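You operate a simulated robot arm through the tools that you are given. There is no shell and no other tool. Be economical: measure what you need, move in short steps, check, and stop when the job is done.

Carry out the task below with a simulated robot arm. There is one attempt and no reset: what you move stays moved.

TASK
Stack the oil filter element that says "92" from the steel table on top of the oil filter element labelled "75".

It is judged by the outcome, as a careful person would: the job done as asked, and still so three seconds after it is handed in. It fails if anything else is knocked over, pushed out of place, dropped, spilled or broken.

THE ROBOT
A 7-joint arm with a two-finger parallel gripper, fixed in place. Base frame: the origin is at the foot of the arm, x ahead of it, y to its left, z up; the work surface is at about z = 800. Lengths are in mm, angles in rad, forces in N, time in s.
With the tool pointing down near the work surface it reaches from about 300 to 700 mm from the base axis. Its first joint turns from -1.152 to 1.152 rad. Payload 1.57 kg.
Tool frame: the origin (TCP) lies between the finger pads and is the grasp point; the fingertips stand 30 mm ahead of it; z points along the fingers, y is the line along which they close. The gripper opens to 110 mm. The fingers are 24 mm wide and 12 mm thick; the gripper's body (48 by 112 mm) begins 78 mm behind the TCP.
Orientation is told as [roll, pitch, yaw] about the base's x, y, z axes, in that order, counted from this pose: with the fingers straight down and closing along the base's y, the tool's x points along the base's -x, its y along +y and its z along -z.

THE INTERFACE
- The arm moves only by the tool play_rows. Its argument "plan" is a list of rows, each an object of numbers (a shift or turn left out is 0, a gripper value left out holds the last): "dx", "dy", "dz": the shift along the tool's x, y, z in units of 200 mm (1.0 is 200 mm); "ax", "ay", "az": the turn, a rotation vector about the tool's x, y, z in units of 60 degrees (1.0 is 60 degrees); "claw": the finger opening in mm, from 0 to 110. In form: [{"dx": .., "dy": .., "dz": .., "ax": .., "ay": .., "az": .., "claw": ..}, ...]. A call has 1 to 12 rows; each row is the pose to reach, as a shift and turn from the pose commanded when the call began, along the tool's axes at that moment. A call with a number of a shift or a turn outside -1 to 1 is refused whole. A row lasts 0.2 s, in which the tool goes at most 50 mm and 0.15 rad; a call with a longer step from one row to the next is refused whole, and so is a gripper value outside its range. A pose out of reach is approached as far as the arm can. The call stops where the force on the tool passes 40 N (or 10 N more than at its start, if that is more) or the arm is blocked; 0.2 s more then pass. The fingers move at their own pace (about 108 mm/s each) and stop on an object; they squeeze with about 27 N. The grip force told is the motor's: it shows also when the fingers shut on nothing. Time passes only in rows, and 0.2 s behind the last, so rows that repeat a pose let the fingers close. It gives the time, the measured TCP pose, the force on the tool (base axes), the opening and the grip force at its end, in the units of the frame above (readings bear some noise).
- Cameras (640 x 400 px; columns grow to the right, rows downward): "scene" is fixed at [161.7, -390.7, 1405.1]; the picture's right is [0.79, -0.61, 0.00], its down [-0.34, -0.44, -0.83] and it looks along [0.51, 0.65, -0.56] (base axes); focal length 337 px, centre (320, 200). "wrist" rides on the gripper at [-36, 0, -80] in the tool frame; the picture's right is [0.00, -1.00, 0.00], its down [0.97, 0.00, -0.24] and it looks along [0.24, 0.00, 0.97] (tool axes); focal length 218 px, centre (320, 200).
- camera(camera): a new picture of that camera. No time passes.
- pixel_to_xyz(camera, pixels): for up to 12 pixels [column, row] of the newest picture of that camera ("zoom" is the newest enlarged one), the place [x, y, z] in the base frame of the surface seen there, good to about 2 mm. No time passes.
- enlarge(camera, box): a new picture of the part [left, top, right, bottom] of that camera's present view, enlarged. No time passes.
- finish_job(): hands the job in; it is judged then, once.

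Work in short steps. Measure before you move; look again where a grasp or a placing could have gone wrong, and mend it. You have 60 turns and 22 pictures in all, the two below and enlarged ones among them. Open the gripper and draw the arm clear of the work before you hand the job in, unless the task says otherwise; then end with one line.

The tools are called after ">>>" as a command line: name --argument value ..., lists and objects as JSON in quotes. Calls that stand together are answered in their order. play_rows: Moves the arm, as the interface text tells. Its arguments: {"type":"object","properties":{"plan":{"type":"array","items":{"type":"object","properties":{"dx":{"type":"number"},"dy":{"type":"number"},"dz":{"type":"number"},"ax":{"type":"number"},"ay":{"type":"number"},"az":{"type":"number"},"claw":{"type":"number"}}}}},"required":["plan"]} The other tools are called the same way: camera (camera) takes a picture; pixel_to_xyz (camera, pixels) gives the place of the surface under pixels of a picture; enlarge (camera, box) takes an enlarged picture of a part of a camera's view; finish_job () hands the job in.

At the start:

```text
time: 0.0
ee_pos: [487.7, -44.4, 1206.6]
orientation: [0.0, 0.001, 0.0]
force: [0.1, 0.3, -0.4]
gripper_width: 110.1
finger_force: 0.1
```

scene: 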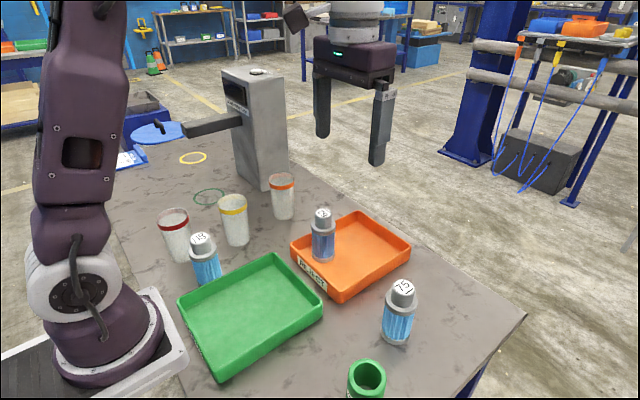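
wrist: 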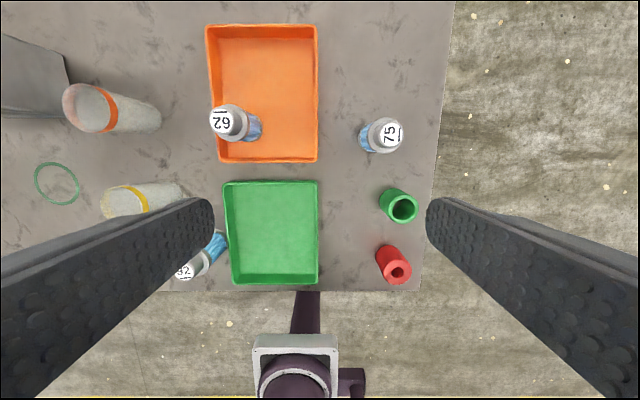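

The wrist picture shows three filters: one in the orange tray (~225,122), one at (185,270) and "75" at (385,135). I'll enlarge to read the labels.

>>> enlarge --camera "scene" --box '[150, 190, 350, 315]'

>>> enlarge --camera "wrist" --box '[150, 90, 280, 290]'

```text
3.20 times, centred on (250, 252) of scene
```

zoom: 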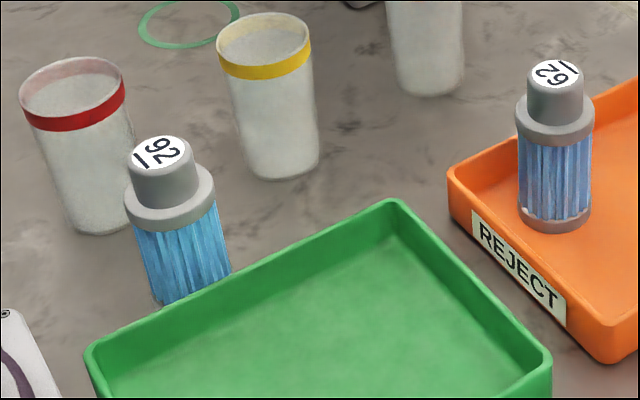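

```text
2.00 times, centred on (215, 190) of wrist
```

zoom: 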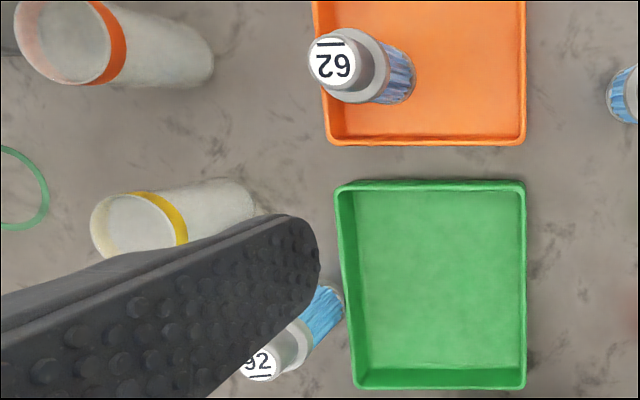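

The table filter reads "92" with its bar under it; the one in the tray reads "62". I measure the tops of 92 and 75, plus neighbours.

>>> pixel_to_xyz --camera "scene" --pixels '[[201, 237], [205, 252], [207, 270], [173, 213], [184, 222], [233, 200], [404, 287], [402, 303], [396, 330], [397, 343], [230, 280], [240, 212]]'

>>> enlarge --camera "scene" --box '[340, 260, 460, 360]'

```text
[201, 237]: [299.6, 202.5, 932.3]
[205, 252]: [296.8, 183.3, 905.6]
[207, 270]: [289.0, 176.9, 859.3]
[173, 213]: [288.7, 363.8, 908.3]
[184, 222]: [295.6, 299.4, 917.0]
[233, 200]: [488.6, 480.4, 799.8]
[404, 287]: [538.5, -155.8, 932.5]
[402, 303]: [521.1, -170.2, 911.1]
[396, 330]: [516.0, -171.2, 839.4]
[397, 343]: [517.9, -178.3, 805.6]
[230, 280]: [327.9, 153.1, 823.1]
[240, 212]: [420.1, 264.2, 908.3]
```

```text
4.00 times, centred on (400, 310) of scene
```

zoom: 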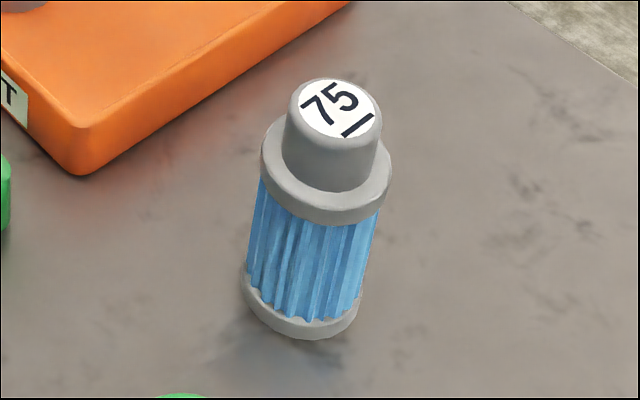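

92's top is near (300,202,932), 75's near (538,-156,932). I move in two calls to above 92 at about z=1090, yaw unchanged.

>>> play_rows --plan '[{"dx": 0.115, "dy": 0.155, "dz": 0.07}, {"dx": 0.23, "dy": 0.31, "dz": 0.14}, {"dx": 0.345, "dy": 0.465, "dz": 0.21}, {"dx": 0.46, "dy": 0.62, "dz": 0.28}]'

>>> play_rows --plan '[{"dx": 0.118, "dy": 0.154, "dz": 0.07}, {"dx": 0.236, "dy": 0.308, "dz": 0.14}, {"dx": 0.354, "dy": 0.462, "dz": 0.21}, {"dx": 0.478, "dy": 0.614, "dz": 0.28}, {"dx": 0.478, "dy": 0.614, "dz": 0.28}]'

>>> camera --camera "wrist"

>>> camera --camera "scene"

```text
time: 1.0
ee_pos: [394.4, 80.2, 1152.2]
orientation: [0.001, 0.0, -0.001]
force: [-0.6, -0.1, 0.1]
gripper_width: 109.8
finger_force: 0.2
```

```text
time: 2.2
ee_pos: [298.7, 203.9, 1094.2]
orientation: [0.001, -0.001, -0.001]
force: [-0.3, -0.6, 0.0]
gripper_width: 110.0
finger_force: 0.0
```

```text
16 pictures are left
```

wrist: 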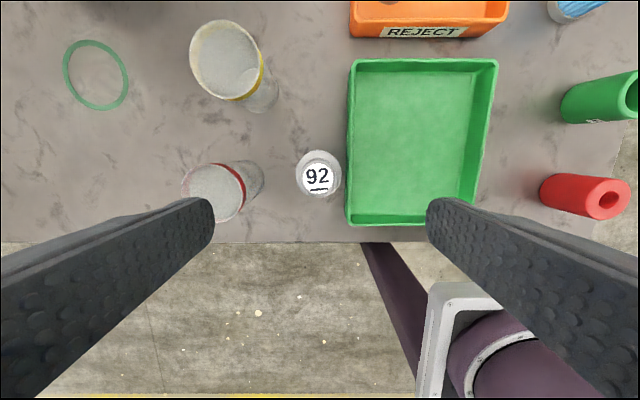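

```text
15 pictures are left
```

scene: 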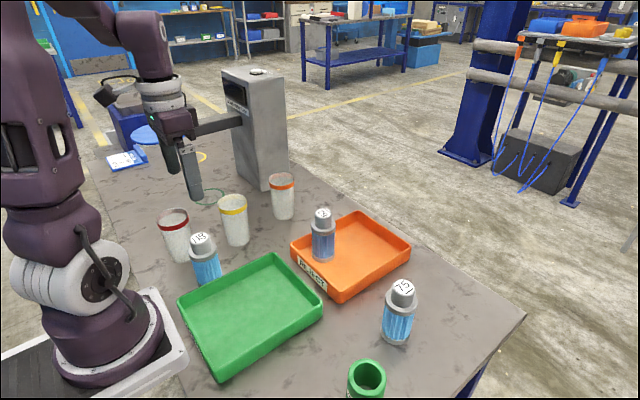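

The 92 cap is at about (317,178), nearly under the TCP. I check the edges of its cap/flange and the red cup clearance.

>>> pixel_to_xyz --camera "wrist" --pixels '[[317, 178], [304, 178], [331, 178], [318, 163], [318, 192], [298, 172], [339, 172], [244, 185], [240, 200], [183, 190], [350, 180], [318, 153]]'

```text
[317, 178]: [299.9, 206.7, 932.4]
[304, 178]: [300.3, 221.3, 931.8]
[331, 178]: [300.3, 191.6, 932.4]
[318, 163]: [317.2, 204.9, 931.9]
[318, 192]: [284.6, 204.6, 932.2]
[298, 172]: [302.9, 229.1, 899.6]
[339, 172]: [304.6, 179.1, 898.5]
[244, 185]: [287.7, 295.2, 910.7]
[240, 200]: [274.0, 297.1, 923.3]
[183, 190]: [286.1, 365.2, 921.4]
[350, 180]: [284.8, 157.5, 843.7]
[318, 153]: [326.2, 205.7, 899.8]
```

Centre is about (300.5,205.5), flange top z≈900, tray rim z≈844, and cup edge y≈295. All are clear of the open fingers, so I descend to TCP z≈892.

>>> play_rows --plan '[{"dx": -0.009, "dy": 0.008, "dz": 0.2}, {"dx": -0.009, "dy": 0.008, "dz": 0.4}, {"dx": -0.009, "dy": 0.008, "dz": 0.6}, {"dx": -0.009, "dy": 0.008, "dz": 0.6}]'

>>> camera --camera "wrist"

```text
time: 3.2
ee_pos: [302.1, 203.9, 974.5]
orientation: [-0.001, 0.001, 0.0]
force: [0.7, 0.2, -0.2]
gripper_width: 110.1
finger_force: 0.0
```

```text
14 pictures are left
```

wrist: 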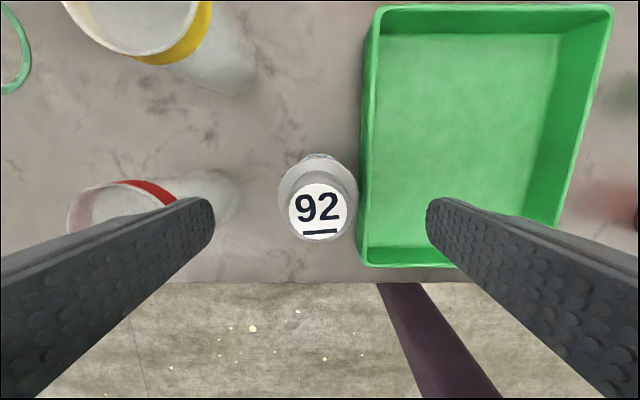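

Centred (cap at 318,211) and clear on both sides. I go down 82 mm, then close.

>>> play_rows --plan '[{"dx": 0.005, "dy": 0.006, "dz": 0.14}, {"dx": 0.005, "dy": 0.006, "dz": 0.28}, {"dx": 0.005, "dy": 0.006, "dz": 0.41}, {"dx": 0.005, "dy": 0.006, "dz": 0.41}]'

>>> play_rows --plan '[{"claw": 70}, {"claw": 45}, {"claw": 40}, {"claw": 40}, {"claw": 40}]'

```text
time: 4.2
ee_pos: [301.3, 204.6, 892.6]
orientation: [-0.001, 0.001, -0.001]
force: [-0.1, -0.4, 0.6]
gripper_width: 109.8
finger_force: 0.1
```

```text
time: 5.4
ee_pos: [301.4, 205.1, 893.5]
orientation: [0.001, 0.0, 0.0]
force: [0.0, 0.6, 0.0]
gripper_width: 59.1
finger_force: 26.7
```

Gripped at 59 mm with 27 N. I lift straight up.

>>> play_rows --plan '[{"dz": -0.05}, {"dz": -0.2}, {"dz": -0.4}, {"dz": -0.6}, {"dz": -0.8}, {"dz": -1.0}, {"dz": -1.0}]'

>>> camera --camera "scene"

```text
time: 7.0
ee_pos: [300.4, 205.7, 1093.6]
orientation: [-0.002, 0.001, -0.001]
force: [0.2, 0.9, -1.8]
gripper_width: 59.1
finger_force: 26.8
```

```text
13 pictures are left
```

scene: 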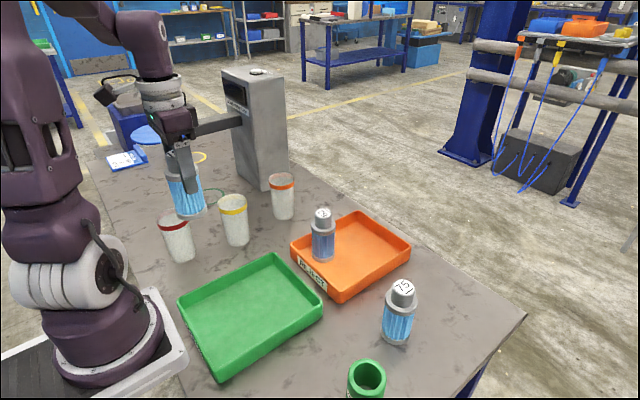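

Held upright with nothing disturbed. I measure 75's cap rim more finely.

>>> pixel_to_xyz --camera "scene" --pixels '[[395.5, 286], [413, 289], [404, 281.5], [405, 293], [404.5, 287], [399, 282], [411, 292], [410, 283], [398, 291], [389, 300], [416, 300]]'

```text
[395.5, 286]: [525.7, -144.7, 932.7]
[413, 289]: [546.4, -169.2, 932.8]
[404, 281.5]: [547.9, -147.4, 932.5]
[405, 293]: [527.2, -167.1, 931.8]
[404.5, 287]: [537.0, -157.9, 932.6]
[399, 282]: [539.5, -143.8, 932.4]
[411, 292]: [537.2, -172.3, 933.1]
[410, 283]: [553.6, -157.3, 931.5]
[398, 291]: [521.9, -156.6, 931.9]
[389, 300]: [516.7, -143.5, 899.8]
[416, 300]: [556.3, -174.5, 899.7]
```

75 centre is about (537,-157), top z 932.5. I carry there at z≈1094 in two calls.

>>> play_rows --plan '[{"dx": -0.06, "dy": -0.09}, {"dx": -0.166, "dy": -0.254}, {"dx": -0.272, "dy": -0.417}, {"dx": -0.379, "dy": -0.58}, {"dx": -0.485, "dy": -0.744}, {"dx": -0.592, "dy": -0.907}, {"dx": -0.592, "dy": -0.907}]'

>>> play_rows --plan '[{"dx": -0.106, "dy": -0.163}, {"dx": -0.213, "dy": -0.326}, {"dx": -0.32, "dy": -0.49}, {"dx": -0.426, "dy": -0.653}, {"dx": -0.53, "dy": -0.815}, {"dx": -0.592, "dy": -0.907}, {"dx": -0.592, "dy": -0.907}]'

>>> enlarge --camera "scene" --box '[300, 150, 500, 350]'

>>> camera --camera "wrist"

```text
time: 8.6
ee_pos: [419.2, 22.6, 1092.1]
orientation: [0.0, 0.0, -0.001]
force: [-0.4, 0.2, -2.3]
gripper_width: 59.4
finger_force: 26.5
```

```text
time: 10.2
ee_pos: [535.9, -159.1, 1092.0]
orientation: [0.001, 0.0, -0.002]
force: [-0.4, 0.4, -3.2]
gripper_width: 59.1
finger_force: 27.4
```

```text
2.00 times, centred on (400, 250) of scene
```

zoom: 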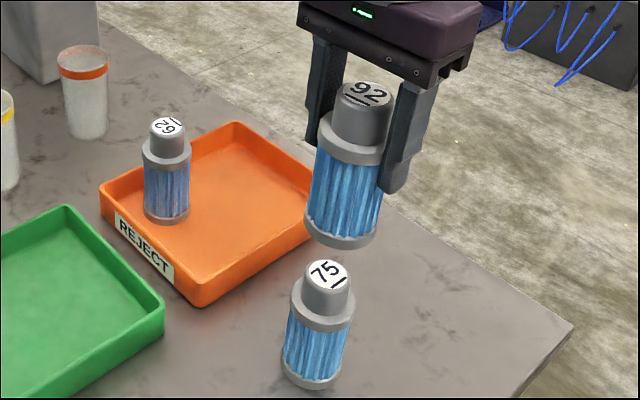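

```text
11 pictures are left
```

wrist: 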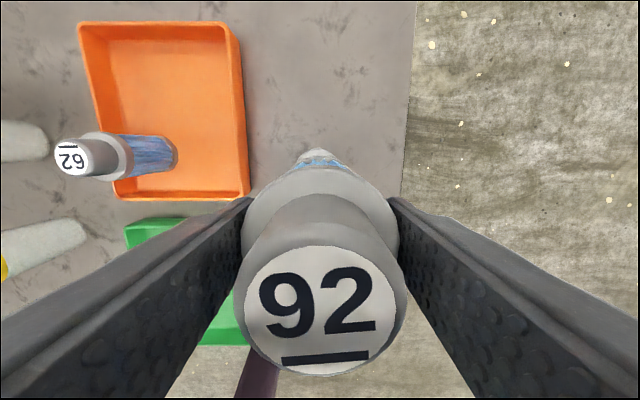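

I measure where the held 92's axis sits, using its cap face rim in the zoom.

>>> pixel_to_xyz --camera "wrist" --pixels '[[250, 310], [398, 310], [324, 255], [324, 365], [324, 310], [270, 270], [378, 350]]'

>>> pixel_to_xyz --camera "zoom" --pixels '[[366, 93], [345, 93], [388, 95], [366, 84], [367, 104], [328, 267], [311, 269], [345, 272], [328, 282]]'

```text
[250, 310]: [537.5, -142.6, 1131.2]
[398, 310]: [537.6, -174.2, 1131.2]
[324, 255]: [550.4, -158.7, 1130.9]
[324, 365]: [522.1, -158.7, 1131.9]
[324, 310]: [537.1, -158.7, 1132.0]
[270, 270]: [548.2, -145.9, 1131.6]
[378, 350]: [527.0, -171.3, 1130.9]
```

```text
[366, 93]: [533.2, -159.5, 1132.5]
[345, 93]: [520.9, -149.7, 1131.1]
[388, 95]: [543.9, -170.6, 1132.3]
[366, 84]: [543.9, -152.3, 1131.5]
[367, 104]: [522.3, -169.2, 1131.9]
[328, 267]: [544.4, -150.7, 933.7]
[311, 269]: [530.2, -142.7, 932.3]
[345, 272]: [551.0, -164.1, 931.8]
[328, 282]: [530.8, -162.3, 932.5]
```

The held axis is at about (535.5,-158.5) with its base at z≈999.5. I correct by +1.5 mm in x and y and lower to about 5 mm above 75.

>>> play_rows --plan '[{"dx": -0.008, "dy": 0.007, "dz": 0.05}, {"dx": -0.008, "dy": 0.007, "dz": 0.15}, {"dx": -0.008, "dy": 0.007, "dz": 0.25}, {"dx": -0.008, "dy": 0.007, "dz": 0.305}, {"dx": -0.008, "dy": 0.007, "dz": 0.305}]'

>>> enlarge --camera "scene" --box '[340, 210, 460, 360]'

```text
time: 11.4
ee_pos: [538.5, -155.8, 1031.3]
orientation: [0.0, 0.0, 0.001]
force: [-0.3, -0.6, -1.8]
gripper_width: 59.1
finger_force: 26.8
```

```text
2.67 times, centred on (400, 285) of scene
```

zoom: 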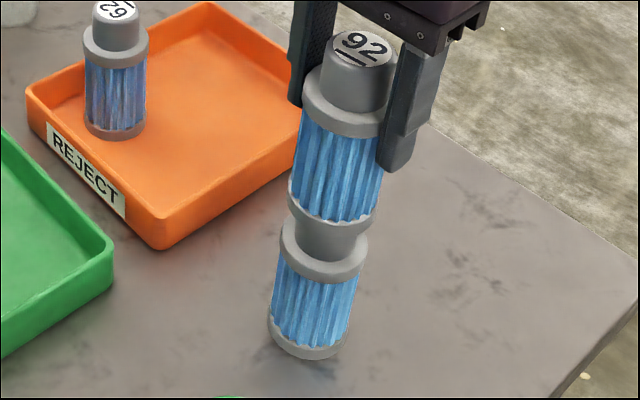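

Aligned. I lower in 1 mm rows, watching force.

>>> play_rows --plan '[{"dz": 0.008}, {"dz": 0.015}, {"dz": 0.02}, {"dz": 0.02}]'

>>> play_rows --plan '[{"dz": 0.004}, {"dz": 0.004}]'

>>> play_rows --plan '[{"dz": 0.004}, {"dz": 0.004}]'

```text
time: 12.4
ee_pos: [539.1, -156.3, 1027.5]
orientation: [0.001, 0.001, 0.001]
force: [0.6, 0.2, -1.5]
gripper_width: 58.8
finger_force: 27.1
```

```text
time: 13.0
ee_pos: [539.4, -156.6, 1027.9]
orientation: [0.0, -0.001, -0.001]
force: [-0.3, 0.1, -2.5]
gripper_width: 59.1
finger_force: 26.8
```

```text
time: 13.6
ee_pos: [538.7, -155.3, 1025.9]
orientation: [0.001, 0.0, -0.001]
force: [0.1, 0.1, -1.4]
gripper_width: 59.0
finger_force: 27.1
```

No contact yet (force is only the weight, ~-2 N). I continue.

>>> play_rows --plan '[{"dz": 0.004}, {"dz": 0.004}]'

>>> enlarge --camera "scene" --box '[365, 260, 435, 320]'

```text
time: 14.2
ee_pos: [539.2, -154.4, 1025.0]
orientation: [0.0, 0.001, 0.001]
force: [-0.5, 0.3, -1.8]
gripper_width: 59.0
finger_force: 26.8
```

```text
6.67 times, centred on (400, 290) of scene
```

zoom: 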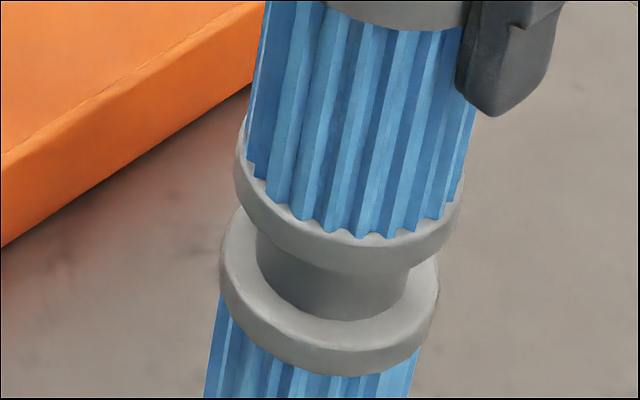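

Continue down in small steps until contact registers.

>>> play_rows --plan '[{"dz": 0.004}, {"dz": 0.004}]'

>>> play_rows --plan '[{"dz": 0.003}, {"dz": 0.003}]'

```text
time: 14.8
ee_pos: [539.7, -154.4, 1024.8]
orientation: [-0.001, -0.002, 0.0]
force: [-1.3, -0.5, 13.5]
gripper_width: 59.3
finger_force: 26.8
```

```text
time: 15.4
ee_pos: [538.9, -156.6, 1023.1]
orientation: [0.0, -0.002, 0.0]
force: [1.3, 0.1, 16.3]
gripper_width: 58.9
finger_force: 27.5
```

Contact at 16 N, and alignment is within ~2 mm. I ease up a touch and open gradually.

>>> play_rows --plan '[{"dz": -0.004}, {"dz": -0.004, "claw": 60}, {"dz": -0.004, "claw": 62}, {"dz": -0.004, "claw": 66}, {"dz": -0.004, "claw": 75}, {"dz": -0.004, "claw": 95}, {"dz": -0.004, "claw": 110}, {"dz": -0.004, "claw": 110}]'

>>> enlarge --camera "scene" --box '[340, 200, 460, 360]'

```text
time: 17.2
ee_pos: [539.4, -155.2, 1026.1]
orientation: [0.001, -0.001, 0.001]
force: [0.0, -0.2, 0.4]
gripper_width: 110.2
finger_force: 0.0
```

```text
2.50 times, centred on (400, 280) of scene
```

zoom: 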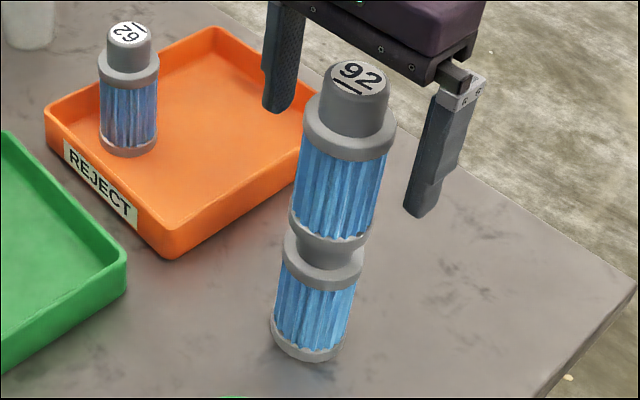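

The stack stands freely with the fingers open and clear. I retreat straight up.

>>> play_rows --plan '[{"dz": -0.05}, {"dz": -0.2}, {"dz": -0.4}, {"dz": -0.6}, {"dz": -0.8}, {"dz": -0.9}, {"dz": -0.9}, {"dz": -0.9}]'

>>> camera --camera "scene"

```text
time: 19.0
ee_pos: [538.1, -157.1, 1205.1]
orientation: [0.001, 0.001, 0.001]
force: [0.0, -0.6, 0.0]
gripper_width: 109.9
finger_force: 0.1
```

```text
7 pictures are left
```

scene: 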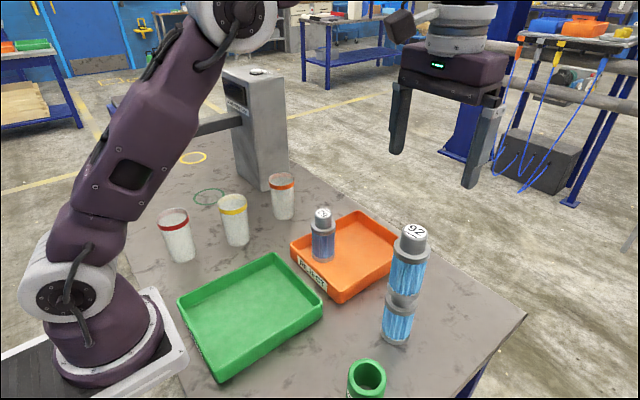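

The stack is standing, everything else is in place, and the arm is clear, so I hand it in.

>>> finish_job

```text
The job is handed in.
```

The "92" filter element from the steel table now stands on top of the "75" one; the arm is clear, and the last picture shows nothing else moved.
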